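You operate a simulated robot arm through the tools that you are given. There is no shell and no other tool. Be economical: measure what you need, move in short steps, check, and stop when the job is done.

Carry out the task below with a simulated two-armed robot. There is one attempt and no reset: what you move stays moved.

Task
On the top of the dark table, fold the red cloth in half.

Only the result counts: the job must be done as asked and must still hold three seconds after the hand-in. Knocking over, shifting, dropping, spilling or breaking anything else fails it. Flat cloth is picked up by pressing the open fingertips on it (5 to 10 N) and closing them slowly along it; thin cloth reads only 2 to 8 mm in the jaws.

Robot
Two 7-joint arms with two-finger parallel grippers on one trunk, on a base that drives. Base frame: it is fixed to the floor where the robot stands at the start and does not move with it; the origin is under the middle of the robot, x ahead of it, y to its left, z up; the surface under the hand at the start is at about z = 0.72. Units: m, degrees, N and s.
The left shoulder is at the start at [0.11, 0.169, 1.45], the right one opposite. With the tool pointing down near the work surface each hand reaches from about 0.28 to 0.68 m from the robot's upright axis, wherever it stands, measured 20 degrees to its own side. Places, roughly: top of the dark table [0.6, -0.1, 0.7]. Payload 1.57 kg a hand.
The TCP of each hand is the grasp point between the finger pads, 0.03 m short of the fingertips. In the tool frame z runs along the fingers and y along their closing line. The gripper opens to 0.08 m. The fingers are 0.017 m wide and 0.012 m thick; the gripper's body (0.04 by 0.082 m) begins 0.08 m behind the TCP.
Orientation is that of the tool frame in the base frame, as a unit quaternion [w, x, y, z]. With the fingers straight down and closing along the base's y, the tool's x points along the base's -x, its y along +y and its z along -z.

Tools
- The arms move only by the tool jog_arm. It takes "left_commands", "right_commands" or both (then of equal length, played together; a hand with none holds still); each is a list of rows, each a list of 7 numbers: the gripper command, from -1 (shut) to 1 (fully open), values between in proportion, then the shift along the base's x, y, z in cm, then the turn, a rotation vector about the base's x, y, z in degrees. In form: [[hand, tx, ty, tz, wx, wy, wz], ...]. A call has 1 to 8 rows; each row shifts and turns the commanded pose from where the row before left it. Each row takes 0.2 s and may step no farther than 0.05 m and 8.6 degrees from the row before; otherwise, or with a gripper value out of range, the whole call is refused. A pose out of reach is approached as far as the arm can. The call stops where the force on the tool passes 40 N (or 10 N more than at its start, if that is more) or the arm is blocked; 0.2 s more then pass. The fingers move at their own pace (about 0.072 m/s each) and stop on an object; they squeeze with about 32 N. The grip force told is the motor's: it shows also when the fingers shut on nothing. Time passes only in rows, and 0.2 s behind the last, so rows that do not move let the fingers close. The reply holds the time, the measured pose of the TCP, the force on the tool along the base axes, the opening and the grip force, in the units named above and with some noise, with the torque about the TCP (base axes, N m) and any sound that the robot's microphone picked up.
- Cameras (640 x 400 px; columns grow to the right, rows downward): "scene" is now at [0.1412, -0.0143, 1.6148]; the picture's right is [-0.22, -0.98, 0.00], its down [-0.86, 0.20, -0.46] and it looks along [0.45, -0.10, -0.89] (base axes); focal length 263 px, centre (320, 200). "left" rides on the left gripper at [0.072, 0.007, -0.122] in its tool frame; the picture's right is [-0.09, 1.00, 0.00], its down [-0.84, -0.08, -0.54] and it looks along [-0.54, -0.05, 0.84] (tool axes); focal length 238 px, centre (320, 200). "right" rides on the right gripper at [0.072, -0.007, -0.122] in its tool frame; the picture's right is [0.09, 1.00, 0.00], its down [-0.84, 0.08, -0.54] and it looks along [-0.54, 0.05, 0.84] (tool axes); focal length 238 px, centre (320, 200). There is no depth. A picture from a camera that has moved, and an enlarged one, comes with that camera's place and axes in the base frame and with its lens.
- camera(camera): a new picture of that camera. It takes no simulated time.
- slide_trunk(by): slides the trunk up (or, below 0, down) by that many m; the arms and the scene camera ride with it, the base frame stays. It gives what a move gives, with no picture.
- roll_base(legs): drives the robot by 1 to 6 legs, each [ahead, left, turn to the left] in m, m and degrees, along the robot's own axes; the way and the turn of a leg run together, so that a leg with both is an arc; at most 1.5 m and 180 degrees a leg. The arms and the cameras ride along, it lands a little off, and it stops where it bumps. It gives what a move gives.
- pan_tilt(pan, tilt): turns the head with the scene camera to pan (to the left, within 86 degrees either way) and tilt (down, from -29 to 69), counted from straight ahead of the robot. It gives what a move gives.
- close_up(camera, box): a new picture of the part [left, top, right, bottom] of that camera's present view, enlarged. It takes no simulated time.
- hand_in(): hands the job in; it is judged then, once.

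Go step by step. Nothing tells you exact positions but the pictures and the camera data: compare them with the known pose of the tool, close in by small moves and look again before you grip or let go. The budget is 120 turns and 108 pictures, counting those below and the enlarged ones. Unless the task says otherwise, let go and move clear before handing in, and close with one line.

The tools are called after "Emit:" as name(argument=value, ...) on one line, values as JSON. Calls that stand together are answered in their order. jog_arm: Moves the arms, as the interface text tells. Its arguments: {"type":"object","properties":{"left_commands":{"type":"array","items":{"type":"array","items":{"type":"number"}}},"right_commands":{"type":"array","items":{"type":"array","items":{"type":"number"}}}},"required":[]} The other tools are called the same way: slide_trunk (by) slides the trunk up or down; roll_base (legs) drives the base; pan_tilt (pan, tilt) turns the head that bears the scene camera; camera (camera) takes a picture; close_up (camera, box) takes an enlarged picture of a part of a camera's view; hand_in () hands the job in.

At the start:

```text
t: 0.0
left_ee_pos: [0.5408, 0.2386, 0.8615]
left_ee_rot: [0.0, 0.0, 1.0, 0.0]
left_contact_force: [-0.4, 0.0, -0.4]
left_wrist_torque: [0.04, 0.03, 0.01]
left_grip_width: 0.0801
left_grip_force: 0.1
right_ee_pos: [0.5256, -0.23, 0.9415]
right_ee_rot: [0.0, 0.001, 1.0, 0.0]
right_contact_force: [0.3, 0.1, -0.1]
right_wrist_torque: [-0.01, 0.01, 0.01]
right_grip_width: 0.0799
right_grip_force: 0.1
trunk travel left (down, up): [-0.764, 0.126]
robot x, y, heading: [-0.0043, -0.0002, -0.0]
head pan, tilt: [-12.8, 62.3]
```

scene: 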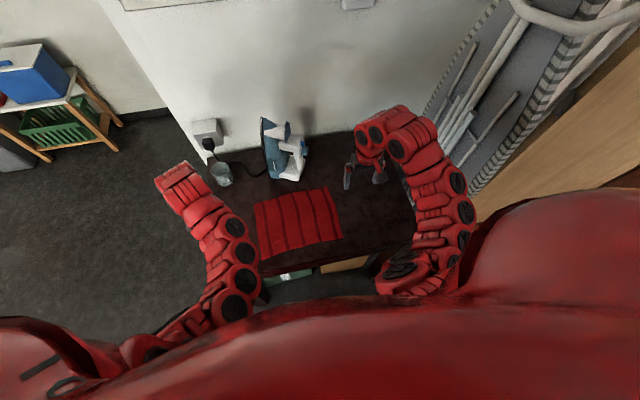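
right: 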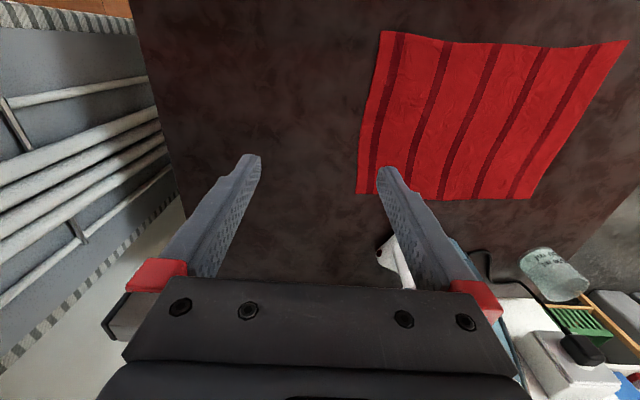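
left: 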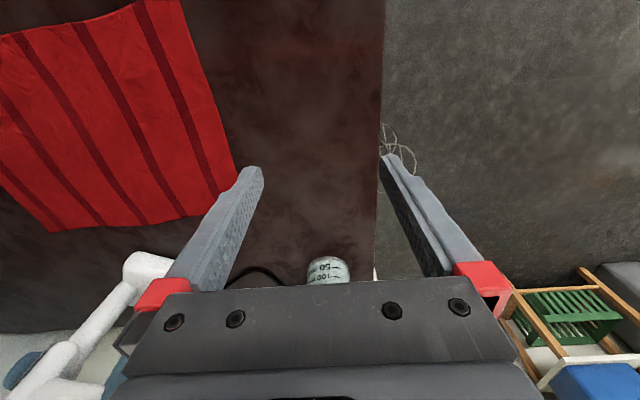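

The red cloth lies flat at about x 0.42–0.635, y -0.16–0.13, with the iron beyond its far edge. I plan to take the two near corners, one per hand, and carry the near edge over to the far edge. First I move both hands above those corners to look.

Emit:
jog_arm(left_commands=[[0, -2.8, -3.1, -1, 0, 0, 0], [0, -2.8, -3.1, -1, 0, 0, 0], [0, -2.8, -3.1, -1, 0, 0, 0], [0, -2.8, -3.1, -1, 0, 0, 0], [0, 0, 0, 0, 0, 0, 0]], right_commands=[[0, -2.4, 2.1, -3, 0, 0, 0], [0, -2.4, 2.1, -3, 0, 0, 0], [0, -2.4, 2.1, -3, 0, 0, 0], [0, -2.4, 2.1, -3, 0, 0, 0], [0, 0, 0, 0, 0, 0, 0]])

Emit:
camera(camera="scene")

Emit:
camera(camera="left")

Emit:
camera(camera="right")

```text
t: 1.2
left_ee_pos: [0.4278, 0.1147, 0.8201]
left_ee_rot: [0.0, 0.0, 1.0, 0.0]
left_contact_force: [-0.2, 0.3, 0.2]
left_wrist_torque: [0.04, 0.01, -0.01]
left_grip_width: 0.0398
left_grip_force: 0.1
right_ee_pos: [0.4316, -0.1461, 0.8186]
right_ee_rot: [0.0, 0.001, 1.0, -0.001]
right_contact_force: [0.4, 0.7, -0.1]
right_wrist_torque: [0.0, 0.01, 0.03]
right_grip_width: 0.04
right_grip_force: 0.2
trunk travel left (down, up): [-0.764, 0.126]
robot x, y, heading: [-0.0025, -0.0013, 0.1]
head pan, tilt: [-12.8, 62.3]
```

```text
104 pictures are left
camera scene: at [0.1426, -0.0142, 1.6147], right [-0.22, -0.98, 0.0], down [-0.86, 0.2, -0.46], along [0.45, -0.1, -0.89], focal length 263 px, centre (320, 200)
```

scene: 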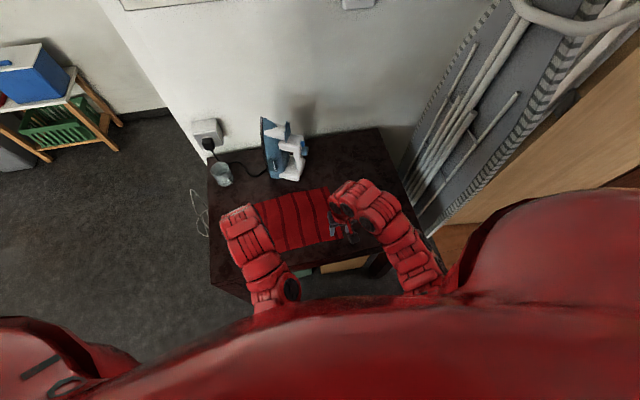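

```text
103 pictures are left
camera left: at [0.3564, 0.1207, 0.9432], right [0.09, 1.0, 0.0], down [0.84, -0.08, 0.54], along [0.54, -0.05, -0.84], focal length 238 px, centre (320, 200)
```

left: 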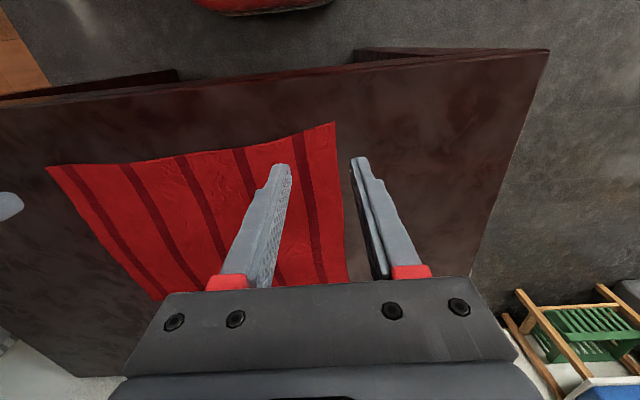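

```text
102 pictures are left
camera right: at [0.3595, -0.1523, 0.9401], right [-0.09, 1.0, 0.0], down [0.84, 0.08, 0.54], along [0.54, 0.05, -0.84], focal length 238 px, centre (320, 200)
```

right: 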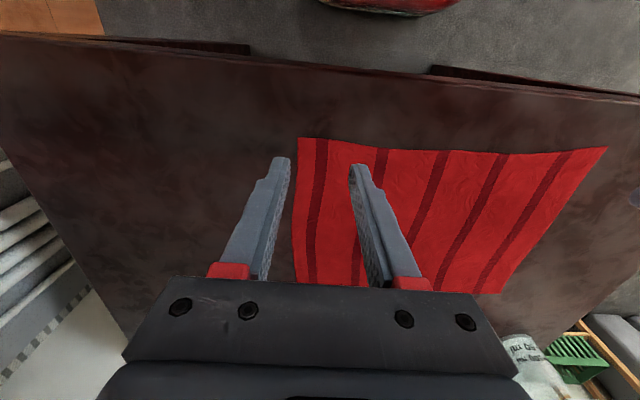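

The corners work out at NL (.416,.130), NR (.433,-.167), FL (.638,.135) and FR (.644,-.160), and both hand cameras agree. I lower both hands with small openings to just above the near edge, slightly inside each corner.

Emit:
jog_arm(left_commands=[[-0.4, 0.6, -1.3, 0, 0, 0, 0], [-0.4, 0, 0, -2.5, 0, 0, 0], [-0.4, 0, 0, -2.5, 0, 0, 0], [-0.4, 0, 0, 0, 0, 0, 0]], right_commands=[[-0.4, 1.4, 0.8, 0, 0, 0, 0], [-0.4, 0, 0, -2.5, 0, 0, 0], [-0.4, 0, 0, -2.5, 0, 0, 0], [-0.4, 0, 0, 0, 0, 0, 0]])

Emit:
camera(camera="left")

Emit:
camera(camera="right")

```text
t: 2.2
left_ee_pos: [0.4342, 0.1021, 0.7708]
left_ee_rot: [0.0, 0.0, 1.0, -0.001]
left_contact_force: [-0.5, 0.2, -0.8]
left_wrist_torque: [0.0, 0.03, -0.03]
left_grip_width: 0.0239
left_grip_force: 0.2
right_ee_pos: [0.4456, -0.1373, 0.7704]
right_ee_rot: [-0.001, 0.0, 1.0, 0.0]
right_contact_force: [0.6, -0.5, -0.7]
right_wrist_torque: [0.0, 0.01, 0.01]
right_grip_width: 0.0241
right_grip_force: 0.1
trunk travel left (down, up): [-0.764, 0.126]
robot x, y, heading: [-0.0018, 0.0018, 0.2]
head pan, tilt: [-12.8, 62.3]
```

```text
101 pictures are left
camera left: at [0.3627, 0.1083, 0.8934], right [0.09, 1.0, 0.0], down [0.84, -0.08, 0.54], along [0.54, -0.05, -0.84], focal length 238 px, centre (320, 200)
```

left: 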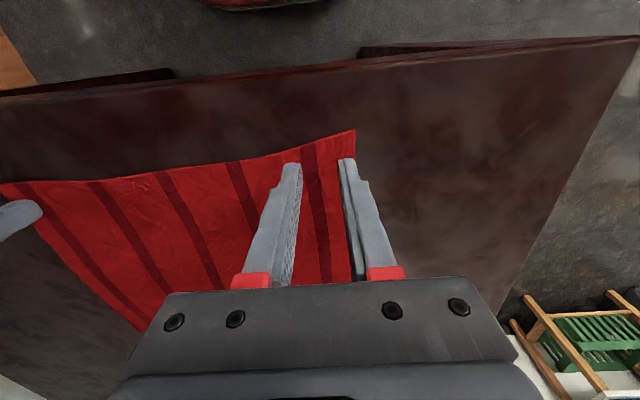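

```text
100 pictures are left
camera right: at [0.3727, -0.1447, 0.892], right [-0.09, 1.0, 0.0], down [0.84, 0.08, 0.54], along [0.54, 0.05, -0.84], focal length 238 px, centre (320, 200)
```

right: 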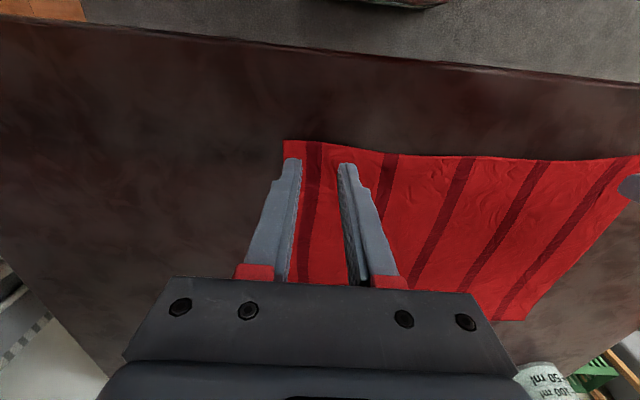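

The fingers sit over the near edge just inside the corners, with the tips about 2 cm up. I nudge each hand slightly inward and descend gently until contact.

Emit:
jog_arm(left_commands=[[-0.4, 0, -0.5, 0, 0, 0, 0], [-0.4, 0, 0, -0.5, 0, 0, 0], [-0.4, 0, 0, -0.5, 0, 0, 0], [-0.4, 0, 0, -0.4, 0, 0, 0], [-0.4, 0, 0, 0, 0, 0, 0]], right_commands=[[-0.4, 0, 0.4, 0, 0, 0, 0], [-0.4, 0, 0, -0.5, 0, 0, 0], [-0.4, 0, 0, -0.5, 0, 0, 0], [-0.4, 0, 0, -0.4, 0, 0, 0], [-0.4, 0, 0, 0, 0, 0, 0]])

```text
t: 3.4
left_ee_pos: [0.4338, 0.0966, 0.7562]
left_ee_rot: [0.002, 0.001, 1.0, 0.0]
left_contact_force: [-0.2, 0.7, 0.2]
left_wrist_torque: [0.0, -0.02, 0.04]
left_grip_width: 0.0243
left_grip_force: 0.0
right_ee_pos: [0.4447, -0.1341, 0.7564]
right_ee_rot: [0.0, -0.001, 1.0, -0.001]
right_contact_force: [0.2, 0.6, 0.4]
right_wrist_torque: [0.0, 0.0, -0.04]
right_grip_width: 0.024
right_grip_force: 0.1
trunk travel left (down, up): [-0.764, 0.126]
robot x, y, heading: [-0.0003, -0.0022, 0.1]
head pan, tilt: [-12.8, 62.3]
```

Emit:
jog_arm(left_commands=[[-0.4, 0, 0, -0.2, 0, 0, 0], [-0.4, 0, 0, -0.2, 0, 0, 0], [-0.4, 0, 0, 0, 0, 0, 0]], right_commands=[[-0.4, 0, 0, -0.2, 0, 0, 0], [-0.4, 0, 0, -0.2, 0, 0, 0], [-0.4, 0, 0, 0, 0, 0, 0]])

Emit:
close_up(camera="left", box=[220, 80, 420, 205])

Emit:
close_up(camera="right", box=[220, 80, 420, 205])

```text
t: 4.2
left_ee_pos: [0.4348, 0.0964, 0.7539]
left_ee_rot: [0.0, 0.0, 1.0, 0.0]
left_contact_force: [0.6, -0.2, 0.3]
left_wrist_torque: [0.02, 0.03, 0.01]
left_grip_width: 0.024
left_grip_force: 0.0
right_ee_pos: [0.4436, -0.134, 0.7517]
right_ee_rot: [0.0, 0.0, 1.0, 0.0]
right_contact_force: [-0.6, 0.5, -0.4]
right_wrist_torque: [-0.02, -0.02, 0.0]
right_grip_width: 0.0239
right_grip_force: 0.1
trunk travel left (down, up): [-0.764, 0.126]
robot x, y, heading: [0.0014, 0.0012, -0.2]
head pan, tilt: [-12.8, 62.3]
```

```text
3.20 times, centred on (320, 142) of left
camera zoom: at [0.3631, 0.1029, 0.8762], right [0.09, 1.0, 0.0], down [0.84, -0.08, 0.54], along [0.54, -0.05, -0.84], focal length 763 px, centre (320, 384)
```

zoom: 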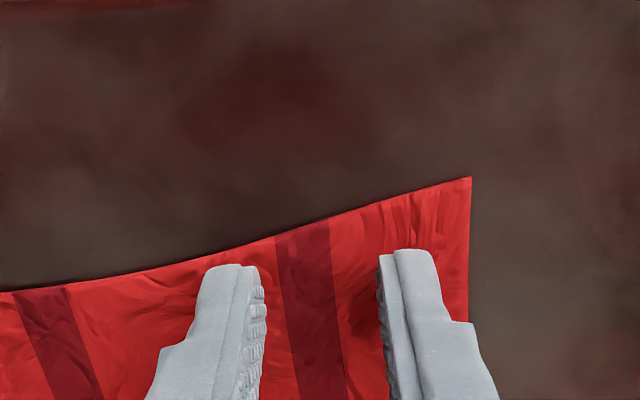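

```text
3.20 times, centred on (320, 142) of right
camera zoom: at [0.3724, -0.1406, 0.8737], right [-0.09, 1.0, 0.0], down [0.84, 0.08, 0.54], along [0.54, 0.05, -0.84], focal length 763 px, centre (320, 384)
```

zoom: 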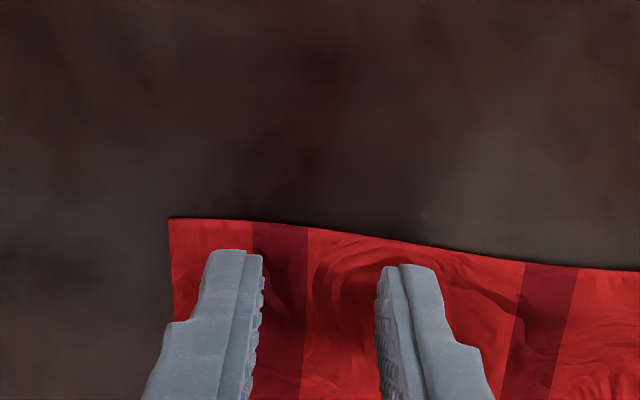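

Positions look good and there is still no contact, so I continue down slowly.

Emit:
jog_arm(left_commands=[[-0.4, 0, 0, -0.2, 0, 0, 0], [-0.4, 0, 0, 0, 0, 0, 0]], right_commands=[[-0.4, 0, 0, -0.2, 0, 0, 0], [-0.4, 0, 0, 0, 0, 0, 0]])

```text
t: 4.8
left_ee_pos: [0.434, 0.0967, 0.7519]
left_ee_rot: [0.001, 0.001, 1.0, 0.001]
left_contact_force: [0.1, 0.7, 2.3]
left_wrist_torque: [0.03, -0.01, 0.01]
left_grip_width: 0.024
left_grip_force: 0.1
right_ee_pos: [0.4447, -0.1337, 0.7512]
right_ee_rot: [0.001, 0.0, 1.0, 0.0]
right_contact_force: [1.7, -2.0, 13.8]
right_wrist_torque: [-0.12, 0.03, -0.02]
right_grip_width: 0.0239
right_grip_force: 0.0
trunk travel left (down, up): [-0.764, 0.126]
robot x, y, heading: [-0.0005, -0.0035, 0.1]
head pan, tilt: [-12.8, 62.3]
```

Both hands touch: the right presses 14 N and the left 2 N. I balance them to about 7 N.

Emit:
jog_arm(left_commands=[[-0.4, 0, 0, -0.07, 0, 0, 0], [-0.4, 0, 0, 0, 0, 0, 0]], right_commands=[[-0.4, 0, 0, 0.05, 0, 0, 0], [-0.4, 0, 0, 0, 0, 0, 0]])

```text
t: 5.4
left_ee_pos: [0.4336, 0.0974, 0.7519]
left_ee_rot: [0.002, 0.0, 1.0, 0.001]
left_contact_force: [-1.3, -1.1, 16.0]
left_wrist_torque: [-0.03, 0.05, 0.02]
left_grip_width: 0.0238
left_grip_force: 0.0
right_ee_pos: [0.4434, -0.1331, 0.752]
right_ee_rot: [0.0, 0.0, 1.0, -0.001]
right_contact_force: [1.3, 1.1, 6.4]
right_wrist_torque: [0.04, -0.02, 0.03]
right_grip_width: 0.0241
right_grip_force: 0.0
trunk travel left (down, up): [-0.764, 0.126]
robot x, y, heading: [0.0001, 0.0004, -0.0]
head pan, tilt: [-12.8, 62.3]
```

Left eases up slightly, and then both hands close slowly along the cloth.

Emit:
jog_arm(left_commands=[[-0.4, 0, 0, -0.0, 0, 0, 0], [-0.45, 0, 0, -0.04, 0, 0, 0], [-0.52, 0, 0, 0, 0, 0, 0], [-0.59, 0, 0, 0, 0, 0, 0], [-0.66, 0, 0, 0, 0, 0, 0], [-0.73, 0, 0, 0, 0, 0, 0], [-0.8, 0, 0, 0, 0, 0, 0], [-0.87, 0, 0, 0, 0, 0, 0]], right_commands=[[-0.4, 0, 0, 0, 0, 0, 0], [-0.45, 0, 0, 0, 0, 0, 0], [-0.52, 0, 0, 0, 0, 0, 0], [-0.59, 0, 0, 0, 0, 0, 0], [-0.66, 0, 0, 0, 0, 0, 0], [-0.73, 0, 0, 0, 0, 0, 0], [-0.8, 0, 0, 0, 0, 0, 0], [-0.87, 0, 0, 0, 0, 0, 0]])

Emit:
close_up(camera="left", box=[220, 80, 420, 205])

Emit:
close_up(camera="right", box=[220, 80, 420, 205])

```text
t: 7.2
left_ee_pos: [0.4335, 0.0954, 0.7505]
left_ee_rot: [0.002, 0.0, 1.0, 0.0]
left_contact_force: [2.6, 1.1, 36.5]
left_wrist_torque: [-0.04, 0.08, -0.02]
left_grip_width: 0.0048
left_grip_force: 0.0
right_ee_pos: [0.4444, -0.1352, 0.7518]
right_ee_rot: [0.001, 0.0, 1.0, 0.0]
right_contact_force: [0.1, 1.0, 0.2]
right_wrist_torque: [-0.03, 0.02, 0.03]
right_grip_width: 0.0052
right_grip_force: 0.0
trunk travel left (down, up): [-0.764, 0.126]
robot x, y, heading: [-0.0003, -0.0005, -0.0]
head pan, tilt: [-12.8, 62.3]
```

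```text
3.20 times, centred on (320, 142) of left
camera zoom: at [0.3616, 0.1028, 0.8741], right [0.09, 1.0, 0.0], down [0.83, -0.08, 0.55], along [0.54, -0.05, -0.84], focal length 763 px, centre (320, 384)
```

zoom: 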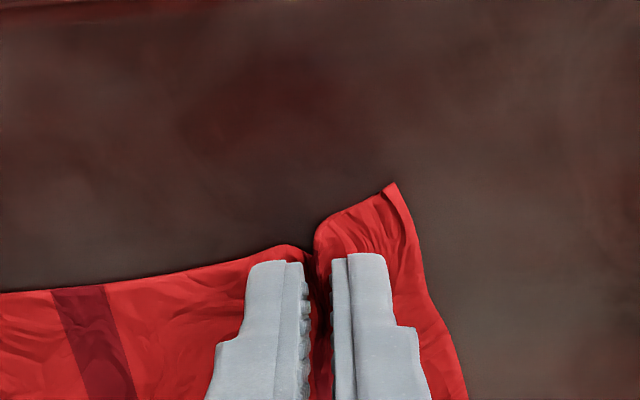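

```text
3.20 times, centred on (320, 142) of right
camera zoom: at [0.3712, -0.1409, 0.8731], right [-0.09, 1.0, 0.0], down [0.84, 0.08, 0.54], along [0.54, 0.05, -0.84], focal length 763 px, centre (320, 384)
```

zoom: 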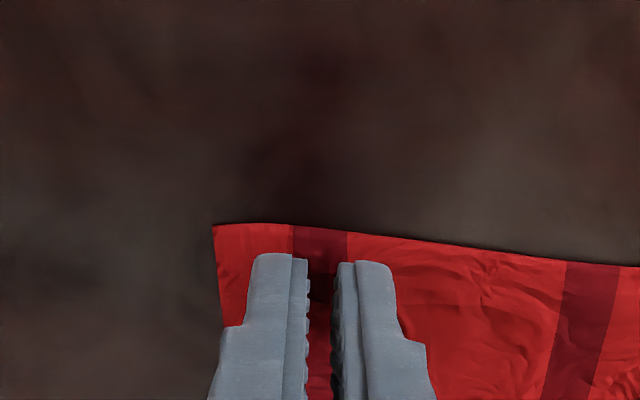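

The left hand gathered a pleat, though it pressed too hard because I got the sign of my adjustment wrong. The right slid without catching. I shut and relieve the left, and reopen the right and press it down again.

Emit:
jog_arm(left_commands=[[-1, 0, 0, 0, 0, 0, 0], [-1, 0, 0, 0.08, 0, 0, 0], [-1, 0, 0, 0.0, 0, 0, 0], [-1, 0, 0, 0, 0, 0, 0]], right_commands=[[-0.6, 0, 0, 0.2, 0, 0, 0], [-0.4, 0, 0, 0, 0, 0, 0], [-0.4, 0, 0, -0.2, 0, 0, 0], [-0.4, 0, 0, -0.06, 0, 0, 0]])

```text
t: 8.2
left_ee_pos: [0.4327, 0.0967, 0.7506]
left_ee_rot: [0.001, 0.001, 1.0, 0.0]
left_contact_force: [4.2, -2.0, 19.2]
left_wrist_torque: [-0.01, -0.1, 0.02]
left_grip_width: 0.0019
left_grip_force: 23.6
right_ee_pos: [0.4433, -0.1329, 0.751]
right_ee_rot: [0.0, 0.0, 1.0, 0.0]
right_contact_force: [-2.6, -1.6, 14.4]
right_wrist_torque: [-0.06, 0.15, 0.0]
right_grip_width: 0.0237
right_grip_force: 0.0
trunk travel left (down, up): [-0.764, 0.126]
robot x, y, heading: [0.001, 0.0011, -0.0]
head pan, tilt: [-12.8, 62.3]
```

The left holds 1.9 mm of cloth. The right now presses 14 N, so I close it slowly.

Emit:
jog_arm(right_commands=[[-0.46, 0, 0, 0, 0, 0, 0], [-0.52, 0, 0, 0, 0, 0, 0], [-0.58, 0, 0, -0.02, 0, 0, 0], [-0.64, 0, 0, 0, 0, 0, 0], [-0.7, 0, 0, -0.02, 0, 0, 0], [-0.76, 0, 0, 0, 0, 0, 0], [-0.82, 0, 0, 0, 0, 0, 0], [-0.88, 0, 0, 0, 0, 0, 0]])

Emit:
close_up(camera="right", box=[220, 80, 420, 205])

```text
t: 10.0
left_ee_pos: [0.432, 0.0962, 0.752]
left_ee_rot: [0.001, -0.001, 1.0, 0.0]
left_contact_force: [0.1, -3.0, 7.4]
left_wrist_torque: [-0.11, 0.0, -0.01]
left_grip_width: 0.002
left_grip_force: 23.8
right_ee_pos: [0.4437, -0.1341, 0.7519]
right_ee_rot: [0.001, -0.001, 1.0, 0.0]
right_contact_force: [1.6, 0.5, 27.6]
right_wrist_torque: [0.07, 0.05, -0.01]
right_grip_width: 0.0056
right_grip_force: 0.8
trunk travel left (down, up): [-0.764, 0.126]
robot x, y, heading: [-0.0006, 0.001, 0.1]
head pan, tilt: [-12.8, 62.3]
```

```text
3.20 times, centred on (320, 142) of right
camera zoom: at [0.3715, -0.1403, 0.8724], right [-0.09, 1.0, 0.0], down [0.84, 0.08, 0.54], along [0.54, 0.05, -0.84], focal length 763 px, centre (320, 384)
```

zoom: 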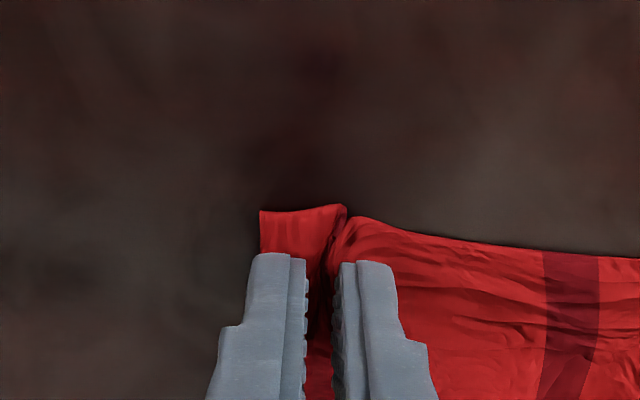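

Now the right has gathered a pleat too. I shut it, then lift both hands a little to test the grip.

Emit:
jog_arm(left_commands=[[-1, 0, 0, 0, 0, 0, 0], [-1, 0, 0, 0, 0, 0, 0], [-1, 0, 0, 0, 0, 0, 0], [-1, 0.2, 0, 1, 0, 0, 0], [-1, 0.2, 0, 1, 0, 0, 0], [-1, 0, 0, 0, 0, 0, 0]], right_commands=[[-1, 0, 0, 0.04, 0, 0, 0], [-1, 0, 0, 0, 0, 0, 0], [-1, 0, 0, 0, 0, 0, 0], [-1, 0.2, 0, 1, 0, 0, 0], [-1, 0.2, 0, 1, 0, 0, 0], [-1, 0, 0, 0, 0, 0, 0]])

Emit:
camera(camera="left")

Emit:
camera(camera="right")

```text
t: 11.4
left_ee_pos: [0.4377, 0.0974, 0.7707]
left_ee_rot: [0.0, -0.001, 1.0, 0.0]
left_contact_force: [0.1, -1.2, -0.2]
left_wrist_torque: [-0.04, 0.02, -0.02]
left_grip_width: 0.0019
left_grip_force: 23.3
right_ee_pos: [0.45, -0.1338, 0.7699]
right_ee_rot: [-0.001, 0.0, 1.0, 0.0]
right_contact_force: [0.5, 0.4, -0.1]
right_wrist_torque: [0.04, -0.01, -0.01]
right_grip_width: 0.0019
right_grip_force: 24.0
trunk travel left (down, up): [-0.764, 0.126]
robot x, y, heading: [0.0032, -0.0015, -0.2]
head pan, tilt: [-12.8, 62.3]
```

```text
94 pictures are left
camera left: at [0.367, 0.1027, 0.8933], right [0.09, 1.0, 0.0], down [0.84, -0.08, 0.54], along [0.54, -0.05, -0.84], focal length 238 px, centre (320, 200)
```

left: 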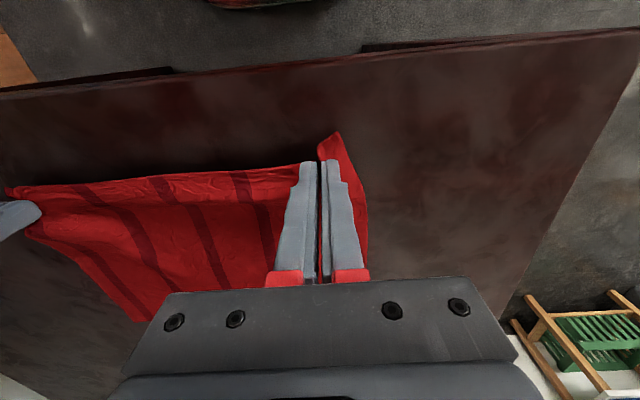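

```text
93 pictures are left
camera right: at [0.3774, -0.1406, 0.8918], right [-0.09, 1.0, 0.0], down [0.84, 0.08, 0.54], along [0.54, 0.05, -0.84], focal length 238 px, centre (320, 200)
```

right: 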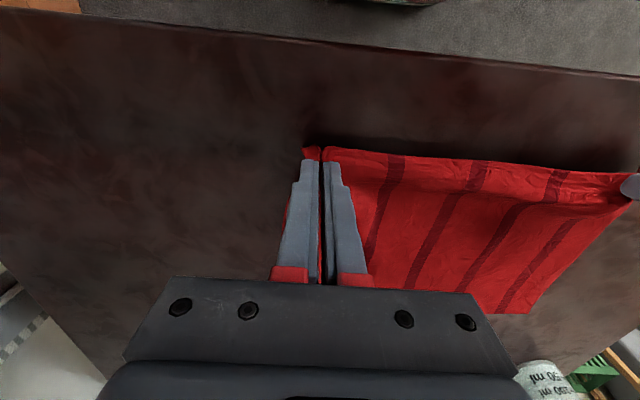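

Both corners are held. I swing the near edge up and over along an arc about the fold line at x≈0.53, doing the first half now.

Emit:
jog_arm(left_commands=[[-1, 0.6, 0, 1.8, 0, 0, 0], [-1, 0.75, 0, 1.8, 0, 0, 0], [-1, 1.4, 0.1, 1.5, 0, 0, 0], [-1, 1.65, 0, 1.3, 0, 0, 0], [-1, 2.0, 0.1, 0.8, 0, 0, 0], [-1, 2.05, 0, 0.5, 0, 0, 0], [-1, 2.05, 0, 0, 0, 0, 0], [-1, 0, 0, 0, 0, 0, 0]], right_commands=[[-1, 0.6, 0, 1.8, 0, 0, 0], [-1, 0.75, 0, 1.8, 0, 0, 0], [-1, 1.4, 0.1, 1.5, 0, 0, 0], [-1, 1.65, 0, 1.3, 0, 0, 0], [-1, 2.0, 0.1, 0.8, 0, 0, 0], [-1, 2.05, 0, 0.5, 0, 0, 0], [-1, 2.05, 0, 0, 0, 0, 0], [-1, 0, 0, 0, 0, 0, 0]])

Emit:
camera(camera="scene")

Emit:
camera(camera="left")

Emit:
camera(camera="right")

```text
t: 13.2
left_ee_pos: [0.5422, 0.0994, 0.847]
left_ee_rot: [0.001, 0.0, 1.0, 0.0]
left_contact_force: [0.2, -1.7, 0.8]
left_wrist_torque: [-0.03, 0.01, -0.02]
left_grip_width: 0.0018
left_grip_force: 23.6
right_ee_pos: [0.5531, -0.1302, 0.8476]
right_ee_rot: [0.0, 0.0, 1.0, 0.0]
right_contact_force: [-0.5, 1.4, -0.2]
right_wrist_torque: [0.03, 0.0, -0.01]
right_grip_width: 0.0019
right_grip_force: 23.4
trunk travel left (down, up): [-0.764, 0.126]
robot x, y, heading: [-0.0002, -0.0014, -0.1]
head pan, tilt: [-12.8, 62.3]
```

```text
92 pictures are left
camera scene: at [0.1402, -0.0146, 1.6149], right [-0.22, -0.98, 0.0], down [-0.86, 0.2, -0.46], along [0.45, -0.1, -0.89], focal length 263 px, centre (320, 200)
```

scene: 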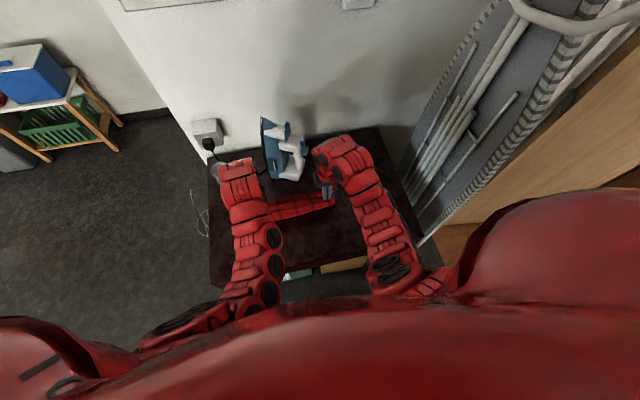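

```text
91 pictures are left
camera left: at [0.4711, 0.1046, 0.9712], right [0.09, 1.0, 0.0], down [0.84, -0.08, 0.54], along [0.54, -0.05, -0.84], focal length 238 px, centre (320, 200)
```

left: 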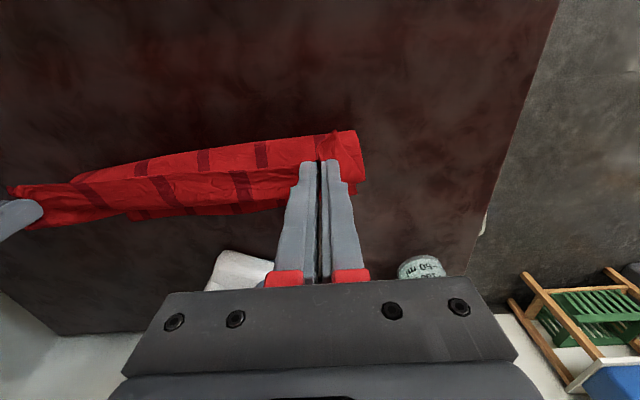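

```text
90 pictures are left
camera right: at [0.4813, -0.1382, 0.9684], right [-0.09, 1.0, 0.0], down [0.84, 0.08, 0.54], along [0.54, 0.05, -0.84], focal length 238 px, centre (320, 200)
```

right: 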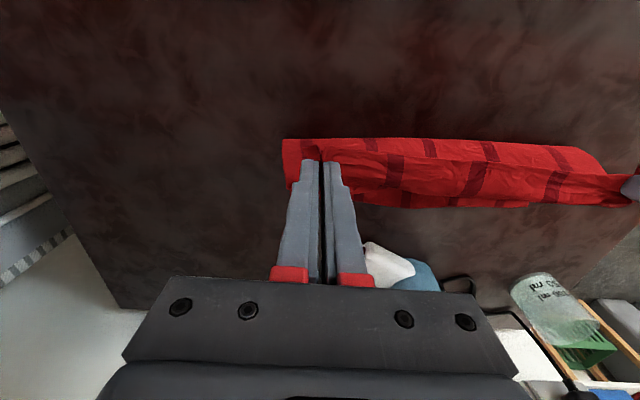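

The cloth is folding over cleanly and the far edge seems unmoved. I continue down the second half of the arc and stop about 1 cm above the table.

Emit:
jog_arm(left_commands=[[-1, 2.1, 0.1, -0.6, 0, 0, 0], [-1, 2.3, 0.1, -1.2, 0, 0, 0], [-1, 1.8, 0.1, -1.7, 0, 0, 0], [-1, 1.4, 0, -2.1, 0, 0, 0], [-1, 0.8, 0, -2.2, 0, 0, 0], [-1, 0, 0, 0, 0, 0, 0]], right_commands=[[-1, 2.1, 0.1, -0.6, 0, 0, 0], [-1, 2.3, 0.1, -1.2, 0, 0, 0], [-1, 1.8, 0.1, -1.7, 0, 0, 0], [-1, 1.4, 0, -2.1, 0, 0, 0], [-1, 0.4, 0, -2.2, 0, 0, 0], [-1, 0, 0, 0, 0, 0, 0]])

Emit:
camera(camera="scene")

Emit:
camera(camera="left")

Emit:
camera(camera="right")

```text
t: 14.6
left_ee_pos: [0.6255, 0.1018, 0.7695]
left_ee_rot: [0.001, 0.001, 1.0, 0.0]
left_contact_force: [-0.2, -0.5, -0.7]
left_wrist_torque: [-0.03, -0.01, 0.0]
left_grip_width: 0.0019
left_grip_force: 23.5
right_ee_pos: [0.634, -0.1294, 0.7686]
right_ee_rot: [0.0, -0.001, 1.0, 0.0]
right_contact_force: [0.4, 1.0, 0.8]
right_wrist_torque: [0.02, 0.01, -0.02]
right_grip_width: 0.0021
right_grip_force: 23.4
trunk travel left (down, up): [-0.764, 0.126]
robot x, y, heading: [0.0002, -0.0005, -0.1]
head pan, tilt: [-12.8, 62.3]
```

```text
89 pictures are left
camera scene: at [0.1404, -0.0144, 1.6149], right [-0.22, -0.98, 0.0], down [-0.86, 0.2, -0.46], along [0.45, -0.1, -0.89], focal length 263 px, centre (320, 200)
```

scene: 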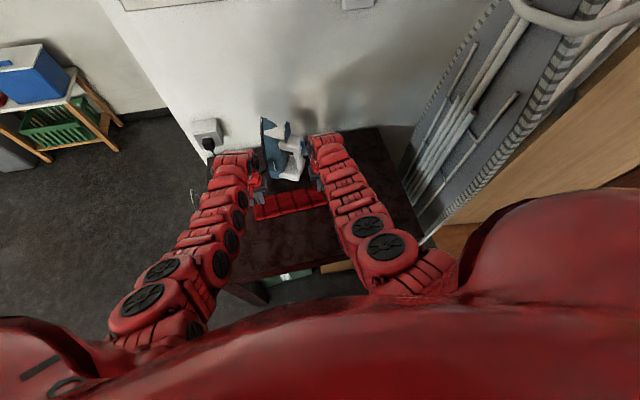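

```text
88 pictures are left
camera left: at [0.555, 0.1078, 0.8925], right [0.09, 1.0, 0.0], down [0.84, -0.08, 0.54], along [0.54, -0.05, -0.84], focal length 238 px, centre (320, 200)
```

left: 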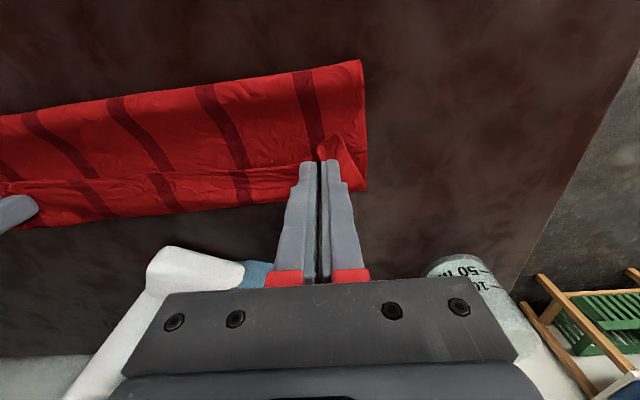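

```text
87 pictures are left
camera right: at [0.5615, -0.1357, 0.8901], right [-0.09, 1.0, 0.0], down [0.84, 0.08, 0.54], along [0.54, 0.05, -0.84], focal length 238 px, centre (320, 200)
```

right: 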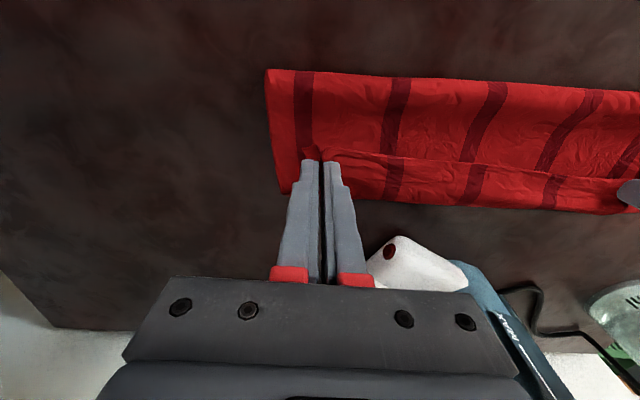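

The lower layer's far edge now reads about x 0.66–0.667, so it slid forward slightly. The held edge is about 2 cm short of it. I move forward 2 cm, where the iron (nearest point ~x 0.70, y -0.05) stays clear of both hands.

Emit:
jog_arm(left_commands=[[-1, 0.7, 0, 0, 0, 0, 0], [-1, 0.7, 0, 0, 0, 0, 0], [-1, 0.7, 0, -0.3, 0, 0, 0], [-1, 0, 0, -0.3, 0, 0, 0], [-1, 0, 0, 0, 0, 0, 0]], right_commands=[[-1, 0.7, 0, 0, 0, 0, 0], [-1, 0.7, 0, 0, 0, 0, 0], [-1, 0.6, 0, -0.3, 0, 0, 0], [-1, 0, 0, -0.3, 0, 0, 0], [-1, 0, 0, 0, 0, 0, 0]])

Emit:
camera(camera="left")

Emit:
camera(camera="right")

Emit:
close_up(camera="scene", box=[190, 100, 390, 225])

```text
t: 15.8
left_ee_pos: [0.641, 0.101, 0.766]
left_ee_rot: [0.0, 0.0, 1.0, 0.0]
left_contact_force: [0.5, -1.2, -0.3]
left_wrist_torque: [-0.05, -0.01, 0.0]
left_grip_width: 0.0016
left_grip_force: 23.7
left hand out of reach, approached as far as the arm can: row 3
right_ee_pos: [0.6456, -0.1285, 0.7675]
right_ee_rot: [0.001, 0.0, 1.0, -0.001]
right_contact_force: [-0.1, 0.9, -0.7]
right_wrist_torque: [0.06, 0.01, 0.01]
right_grip_width: 0.0019
right_grip_force: 23.1
right hand out of reach, approached as far as the arm can: row 3
trunk travel left (down, up): [-0.764, 0.126]
robot x, y, heading: [0.0026, -0.0002, 0.0]
head pan, tilt: [-12.8, 62.3]
```

```text
86 pictures are left
camera left: at [0.5695, 0.1082, 0.8892], right [0.09, 1.0, 0.0], down [0.84, -0.08, 0.54], along [0.54, -0.05, -0.84], focal length 238 px, centre (320, 200)
```

left: 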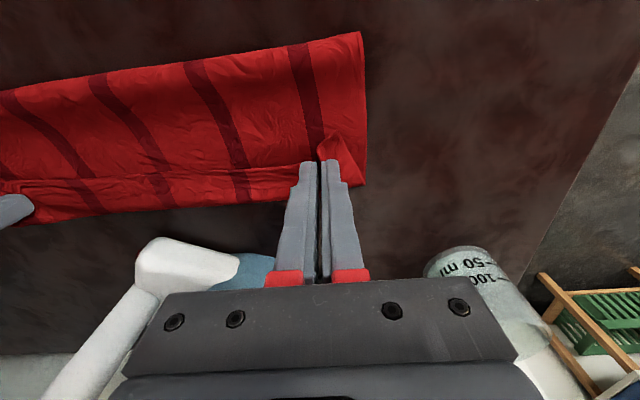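

```text
85 pictures are left
camera right: at [0.5737, -0.1355, 0.8887], right [-0.09, 1.0, 0.0], down [0.84, 0.08, 0.54], along [0.54, 0.05, -0.84], focal length 238 px, centre (320, 200)
```

right: 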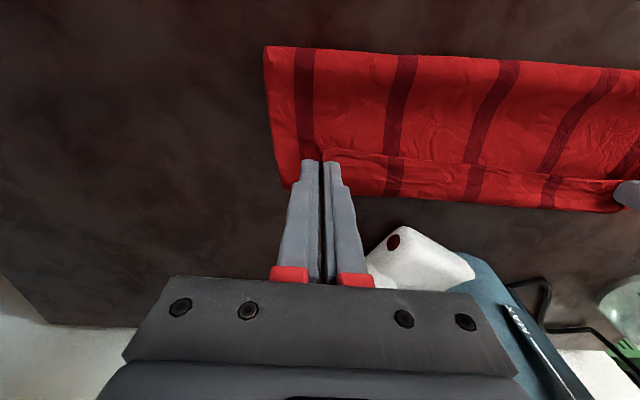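

```text
3.20 times, centred on (290, 162) of scene
camera zoom: at [0.1412, -0.014, 1.6148], right [-0.22, -0.98, 0.0], down [-0.86, 0.2, -0.46], along [0.45, -0.1, -0.89], focal length 841 px, centre (416, 320)
```

zoom: 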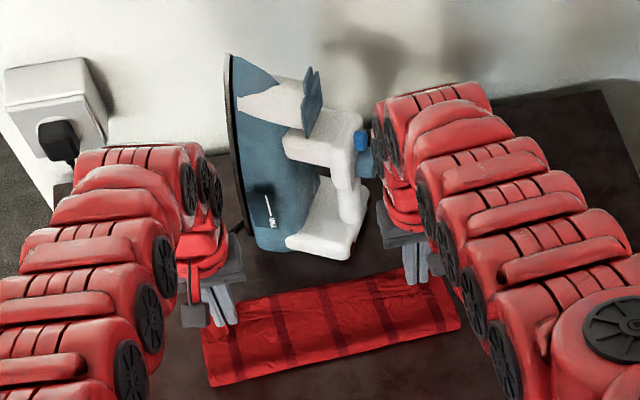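

The fold line stays at x≈0.564 while the visible far edge moves with the hands, so that edge may be the upper layer. I look closely before deciding.

Emit:
close_up(camera="left", box=[200, 110, 400, 235])

Emit:
close_up(camera="right", box=[240, 110, 440, 235])

Emit:
close_up(camera="scene", box=[245, 165, 345, 228])

```text
3.20 times, centred on (300, 172) of left
camera zoom: at [0.5695, 0.1082, 0.8892], right [0.09, 1.0, 0.0], down [0.84, -0.08, 0.54], along [0.54, -0.05, -0.84], focal length 763 px, centre (384, 288)
```

zoom: 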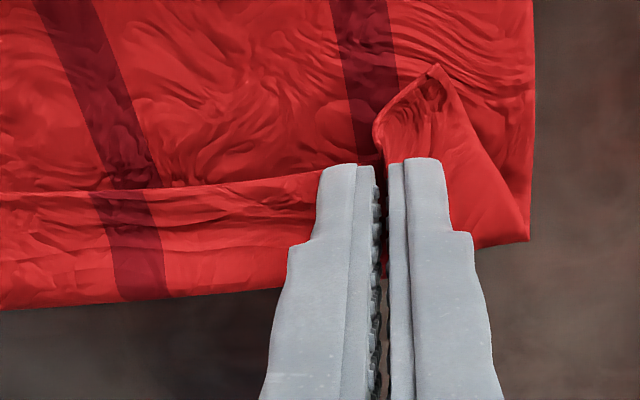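

```text
3.20 times, centred on (340, 172) of right
camera zoom: at [0.5737, -0.1355, 0.8887], right [-0.09, 1.0, 0.0], down [0.84, 0.08, 0.54], along [0.54, 0.05, -0.84], focal length 763 px, centre (256, 288)
```

zoom: 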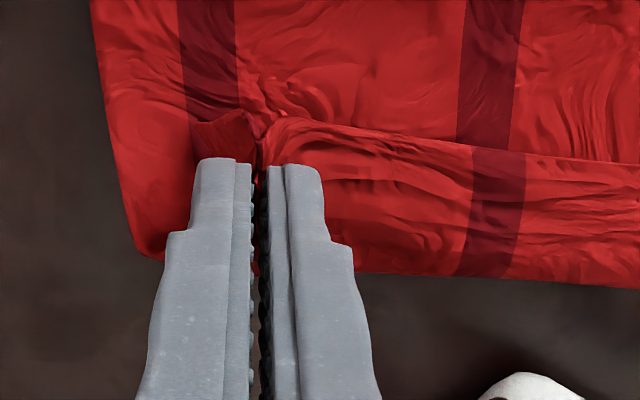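

```text
6.35 times, centred on (295, 196) of scene
camera zoom: at [0.1412, -0.014, 1.6148], right [-0.22, -0.98, 0.0], down [-0.86, 0.2, -0.46], along [0.45, -0.1, -0.89], focal length 1668 px, centre (479, 222)
```

zoom: 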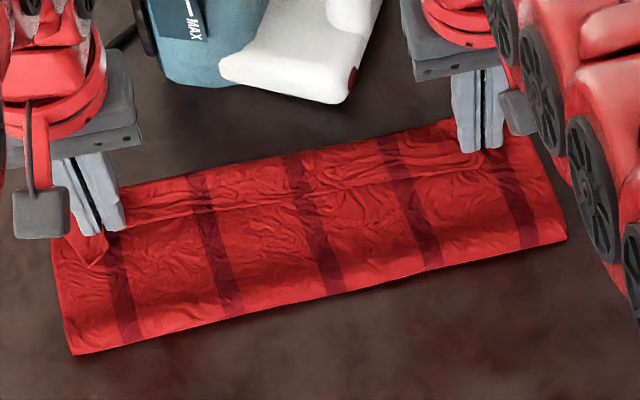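

Now I can read it. The grip kept its orientation, so the near edge's lip is turned back as a hem on top and the upper layer overshoots the lower one, which never moved. I'll reverse the arc, lay the cloth flat again and re-grip right at the edge.

Emit:
jog_arm(left_commands=[[-1, -0.8, 0, 2.4, 0, 0, 0], [-1, -1.4, 0, 2.1, 0, 0, 0], [-1, -1.8, -0.1, 1.7, 0, 0, 0], [-1, -2.3, -0.1, 1.2, 0, 0, 0], [-1, -2.1, -0.1, 0.6, 0, 0, 0], [-1, -2.05, 0, 0, 0, 0, 0], [-1, -2.05, 0, -0.5, 0, 0, 0], [-1, 0, 0, 0, 0, 0, 0]], right_commands=[[-1, -0.8, 0, 2.4, 0, 0, 0], [-1, -1.4, 0, 2.1, 0, 0, 0], [-1, -1.8, -0.1, 1.7, 0, 0, 0], [-1, -2.3, -0.1, 1.2, 0, 0, 0], [-1, -2.1, -0.1, 0.6, 0, 0, 0], [-1, -2.05, 0, 0, 0, 0, 0], [-1, -2.05, 0, -0.5, 0, 0, 0], [-1, 0, 0, 0, 0, 0, 0]])

Emit:
camera(camera="left")

Emit:
camera(camera="right")

Emit:
close_up(camera="scene", box=[190, 120, 390, 245])

```text
t: 17.6
left_ee_pos: [0.552, 0.0981, 0.8455]
left_ee_rot: [-0.001, 0.0, 1.0, 0.002]
left_contact_force: [-1.3, -1.5, -1.1]
left_wrist_torque: [0.0, -0.02, -0.04]
left_grip_width: 0.0017
left_grip_force: 23.7
left hand out of reach, approached as far as the arm can: row 6, 7
right_ee_pos: [0.5226, -0.1322, 0.8408]
right_ee_rot: [-0.001, 0.0, 1.0, -0.001]
right_contact_force: [0.0, 2.0, 0.4]
right_wrist_torque: [0.07, -0.02, 0.02]
right_grip_width: 0.002
right_grip_force: 24.1
trunk travel left (down, up): [-0.764, 0.126]
robot x, y, heading: [-0.0007, -0.0006, 0.1]
head pan, tilt: [-12.8, 62.3]
```

```text
80 pictures are left
camera left: at [0.4806, 0.1042, 0.9687], right [0.09, 1.0, 0.0], down [0.84, -0.08, 0.54], along [0.54, -0.05, -0.84], focal length 238 px, centre (320, 200)
```

left: 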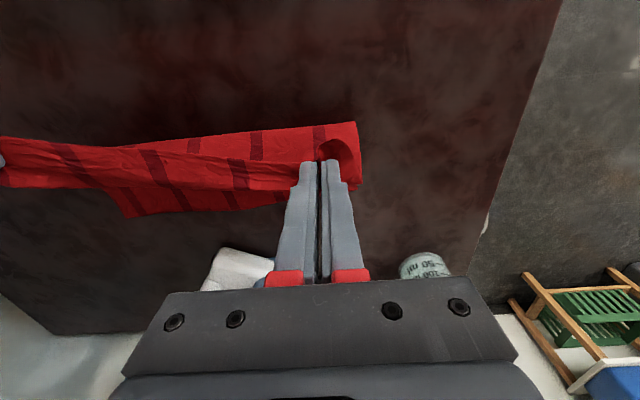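

```text
79 pictures are left
camera right: at [0.4497, -0.1392, 0.9625], right [-0.09, 1.0, 0.0], down [0.84, 0.08, 0.54], along [0.54, 0.05, -0.84], focal length 238 px, centre (320, 200)
```

right: 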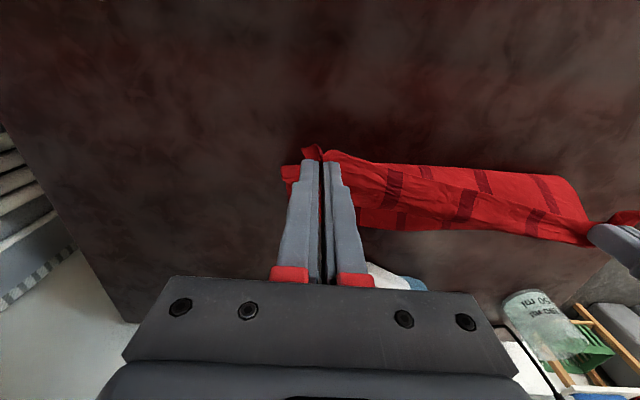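

```text
3.20 times, centred on (290, 182) of scene
camera zoom: at [0.1418, -0.0146, 1.6147], right [-0.22, -0.98, 0.0], down [-0.86, 0.2, -0.46], along [0.45, -0.1, -0.89], focal length 841 px, centre (416, 256)
```

zoom: 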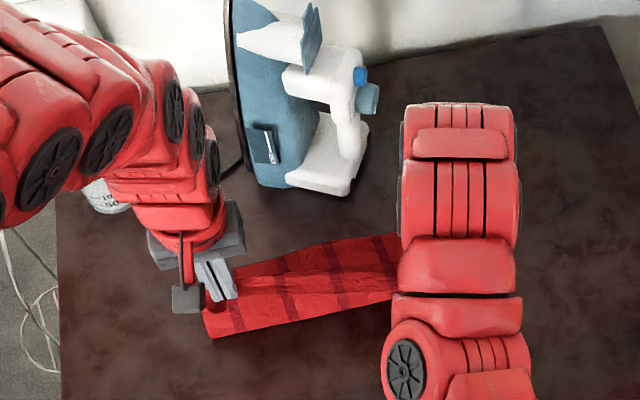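

The left arm stalled at x 0.552 on an elbow limit while the right went on. I bring the left back carefully in small moves while the right holds.

Emit:
jog_arm(left_commands=[[-1, -0.5, 0, 0.0, 0, 0, 0], [-1, -0.5, 0, 0, 0, 0, 0], [-1, 0, 0, 0, 0, 0, 0]])

```text
t: 18.4
left_ee_pos: [0.5515, 0.098, 0.8461]
left_ee_rot: [-0.001, 0.0, 1.0, 0.0]
left_contact_force: [-0.2, -1.9, 0.3]
left_wrist_torque: [-0.02, 0.03, -0.02]
left_grip_width: 0.0016
left_grip_force: 23.4
left hand out of reach, approached as far as the arm can: row 1, 2
right_ee_pos: [0.5224, -0.1317, 0.8416]
right_ee_rot: [0.0, 0.0, 1.0, 0.0]
right_contact_force: [0.0, 0.9, 0.8]
right_wrist_torque: [0.05, 0.0, 0.0]
right_grip_width: 0.0017
right_grip_force: 23.8
trunk travel left (down, up): [-0.764, 0.126]
robot x, y, heading: [-0.0007, 0.0009, 0.1]
head pan, tilt: [-12.8, 62.3]
```

Emit:
jog_arm(left_commands=[[-1, 0, 0, -1, 0, 0, 0], [-1, 0, 0, -1, 0, 0, 0], [-1, -1, 0, -0.5, 0, 0, 0], [-1, -1, 0, -0.5, 0, 0, 0], [-1, 0, 0, 0, 0, 0, 0]])

Emit:
camera(camera="scene")

```text
t: 19.6
left_ee_pos: [0.5318, 0.0982, 0.8145]
left_ee_rot: [-0.001, 0.0, 1.0, 0.0]
left_contact_force: [-0.1, -0.6, -0.3]
left_wrist_torque: [-0.03, 0.01, 0.02]
left_grip_width: 0.002
left_grip_force: 23.5
right_ee_pos: [0.5219, -0.1328, 0.842]
right_ee_rot: [0.0, 0.0, 1.0, 0.001]
right_contact_force: [0.3, 0.3, 0.0]
right_wrist_torque: [0.05, -0.03, 0.04]
right_grip_width: 0.0023
right_grip_force: 23.6
trunk travel left (down, up): [-0.764, 0.126]
robot x, y, heading: [0.001, -0.0005, 0.2]
head pan, tilt: [-12.8, 62.3]
```

```text
77 pictures are left
camera scene: at [0.1414, -0.0144, 1.6148], right [-0.22, -0.98, 0.0], down [-0.86, 0.2, -0.46], along [0.45, -0.1, -0.89], focal length 263 px, centre (320, 200)
```

scene: 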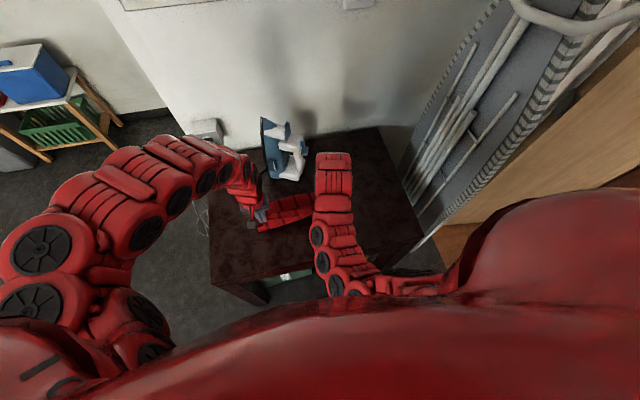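

Lowering freed the left arm. Both hands now carry the edge back to its starting line.

Emit:
jog_arm(left_commands=[[-1, -1.7, 0, -0.2, 0, 0, 0], [-1, -1.7, 0, -0.4, 0, 0, 0], [-1, -1.7, 0, -0.7, 0, 0, 0], [-1, -1.7, 0, -0.8, 0, 0, 0], [-1, -1.7, 0, -1.0, 0, 0, 0], [-1, -1.4, 0, -1.3, 0, 0, 0], [-1, 0, 0, 0, 0, 0, 0]], right_commands=[[-1, -1.9, 0, -0.4, 0, 0, 0], [-1, -1.7, 0, -0.7, 0, 0, 0], [-1, -1.4, 0, -1.1, 0, 0, 0], [-1, -1.2, 0, -1.6, 0, 0, 0], [-1, -0.8, 0, -1.9, 0, 0, 0], [-1, -0.5, 0, -1.5, 0, 0, 0], [-1, 0, 0, 0, 0, 0, 0]])

Emit:
camera(camera="scene")

Emit:
camera(camera="left")

Emit:
camera(camera="right")

```text
t: 21.2
left_ee_pos: [0.504, 0.0963, 0.7758]
left_ee_rot: [0.0, 0.0, 1.0, 0.001]
left_contact_force: [-0.1, -2.5, 0.0]
left_wrist_torque: [-0.08, 0.03, -0.04]
left_grip_width: 0.0016
left_grip_force: 23.0
left hand out of reach, approached as far as the arm can: row 1, 2, 3, 4, 5
right_ee_pos: [0.4466, -0.1313, 0.7692]
right_ee_rot: [-0.002, -0.001, 1.0, 0.0]
right_contact_force: [1.1, 2.0, 0.2]
right_wrist_torque: [0.12, -0.04, 0.06]
right_grip_width: 0.0019
right_grip_force: 23.4
trunk travel left (down, up): [-0.764, 0.126]
robot x, y, heading: [0.0001, -0.0013, -0.1]
head pan, tilt: [-12.8, 62.3]
```

```text
76 pictures are left
camera scene: at [0.1413, -0.0143, 1.6148], right [-0.22, -0.98, 0.0], down [-0.86, 0.2, -0.46], along [0.45, -0.1, -0.89], focal length 263 px, centre (320, 200)
```

scene: 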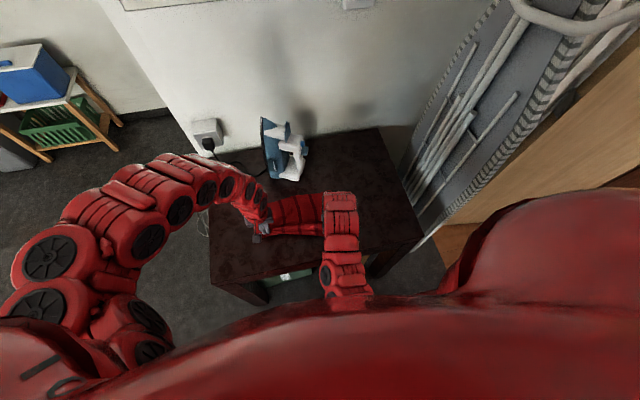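

```text
75 pictures are left
camera left: at [0.4327, 0.1029, 0.8992], right [0.09, 1.0, 0.0], down [0.84, -0.08, 0.54], along [0.54, -0.05, -0.84], focal length 238 px, centre (320, 200)
```

left: 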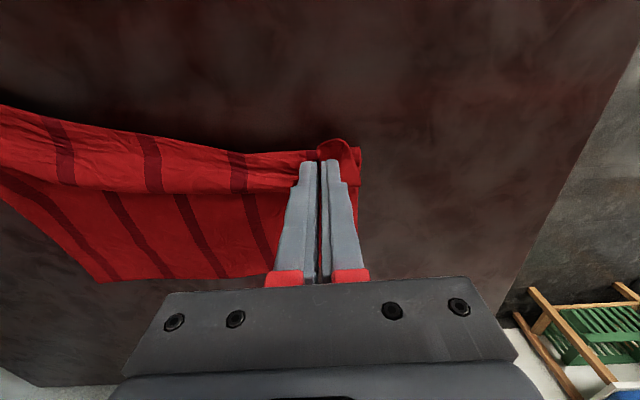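

```text
74 pictures are left
camera right: at [0.3747, -0.1382, 0.8909], right [-0.09, 1.0, 0.0], down [0.84, 0.08, 0.54], along [0.54, 0.05, -0.84], focal length 238 px, centre (320, 200)
```

right: 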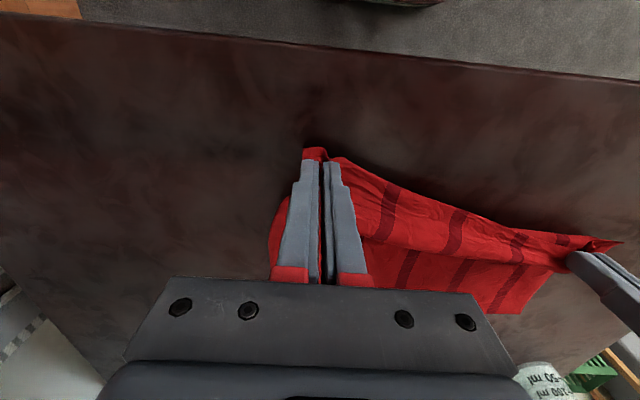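

The left arm has got into a poor elbow configuration. I let the left corner go here, lift that hand clear and rework its posture, while the right keeps holding.

Emit:
jog_arm(left_commands=[[-1, 0, 0, -1.5, 0, 0, 0], [-0.6, 0, 0, 0, 0, 0, 0], [-0.2, 0, 0, 0, 0, 0, 0], [-0.2, 0, 0, 2, 0, 0, 0], [-0.2, 0, 0, 4, 0, 0, 0], [-0.2, 0, 2, 4, 0, 0, 0], [-0.2, 0, 4, 2, 0, 0, 0], [-0.2, 0, 4, 0, 0, 0, 0]])

Emit:
camera(camera="scene")

```text
t: 23.0
left_ee_pos: [0.55, 0.1702, 0.8276]
left_ee_rot: [0.0, 0.0, 1.0, 0.0]
left_contact_force: [-0.1, 0.6, -0.5]
left_wrist_torque: [-0.01, 0.01, 0.02]
left_grip_width: 0.0321
left_grip_force: 0.2
left hand out of reach, approached as far as the arm can: row 4, 5, 6, 7, 8
right_ee_pos: [0.4465, -0.1314, 0.7691]
right_ee_rot: [0.0, 0.0, 1.0, -0.001]
right_contact_force: [0.7, -0.7, -0.1]
right_wrist_torque: [0.02, -0.02, -0.03]
right_grip_width: 0.0016
right_grip_force: 23.5
trunk travel left (down, up): [-0.764, 0.126]
robot x, y, heading: [-0.0048, -0.0052, 0.1]
head pan, tilt: [-12.8, 62.3]
```

```text
73 pictures are left
camera scene: at [0.1412, -0.013, 1.6148], right [-0.22, -0.98, 0.0], down [-0.86, 0.2, -0.46], along [0.45, -0.1, -0.89], focal length 263 px, centre (320, 200)
```

scene: 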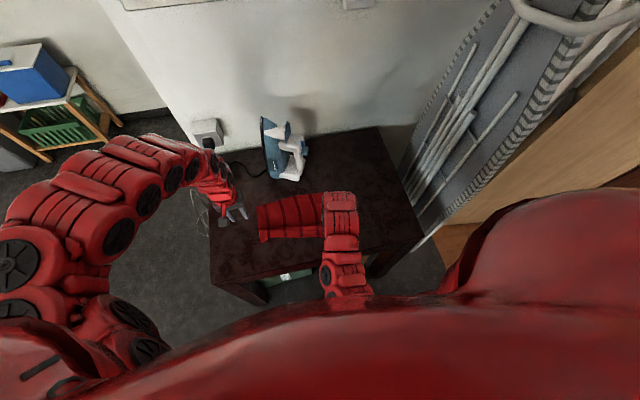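

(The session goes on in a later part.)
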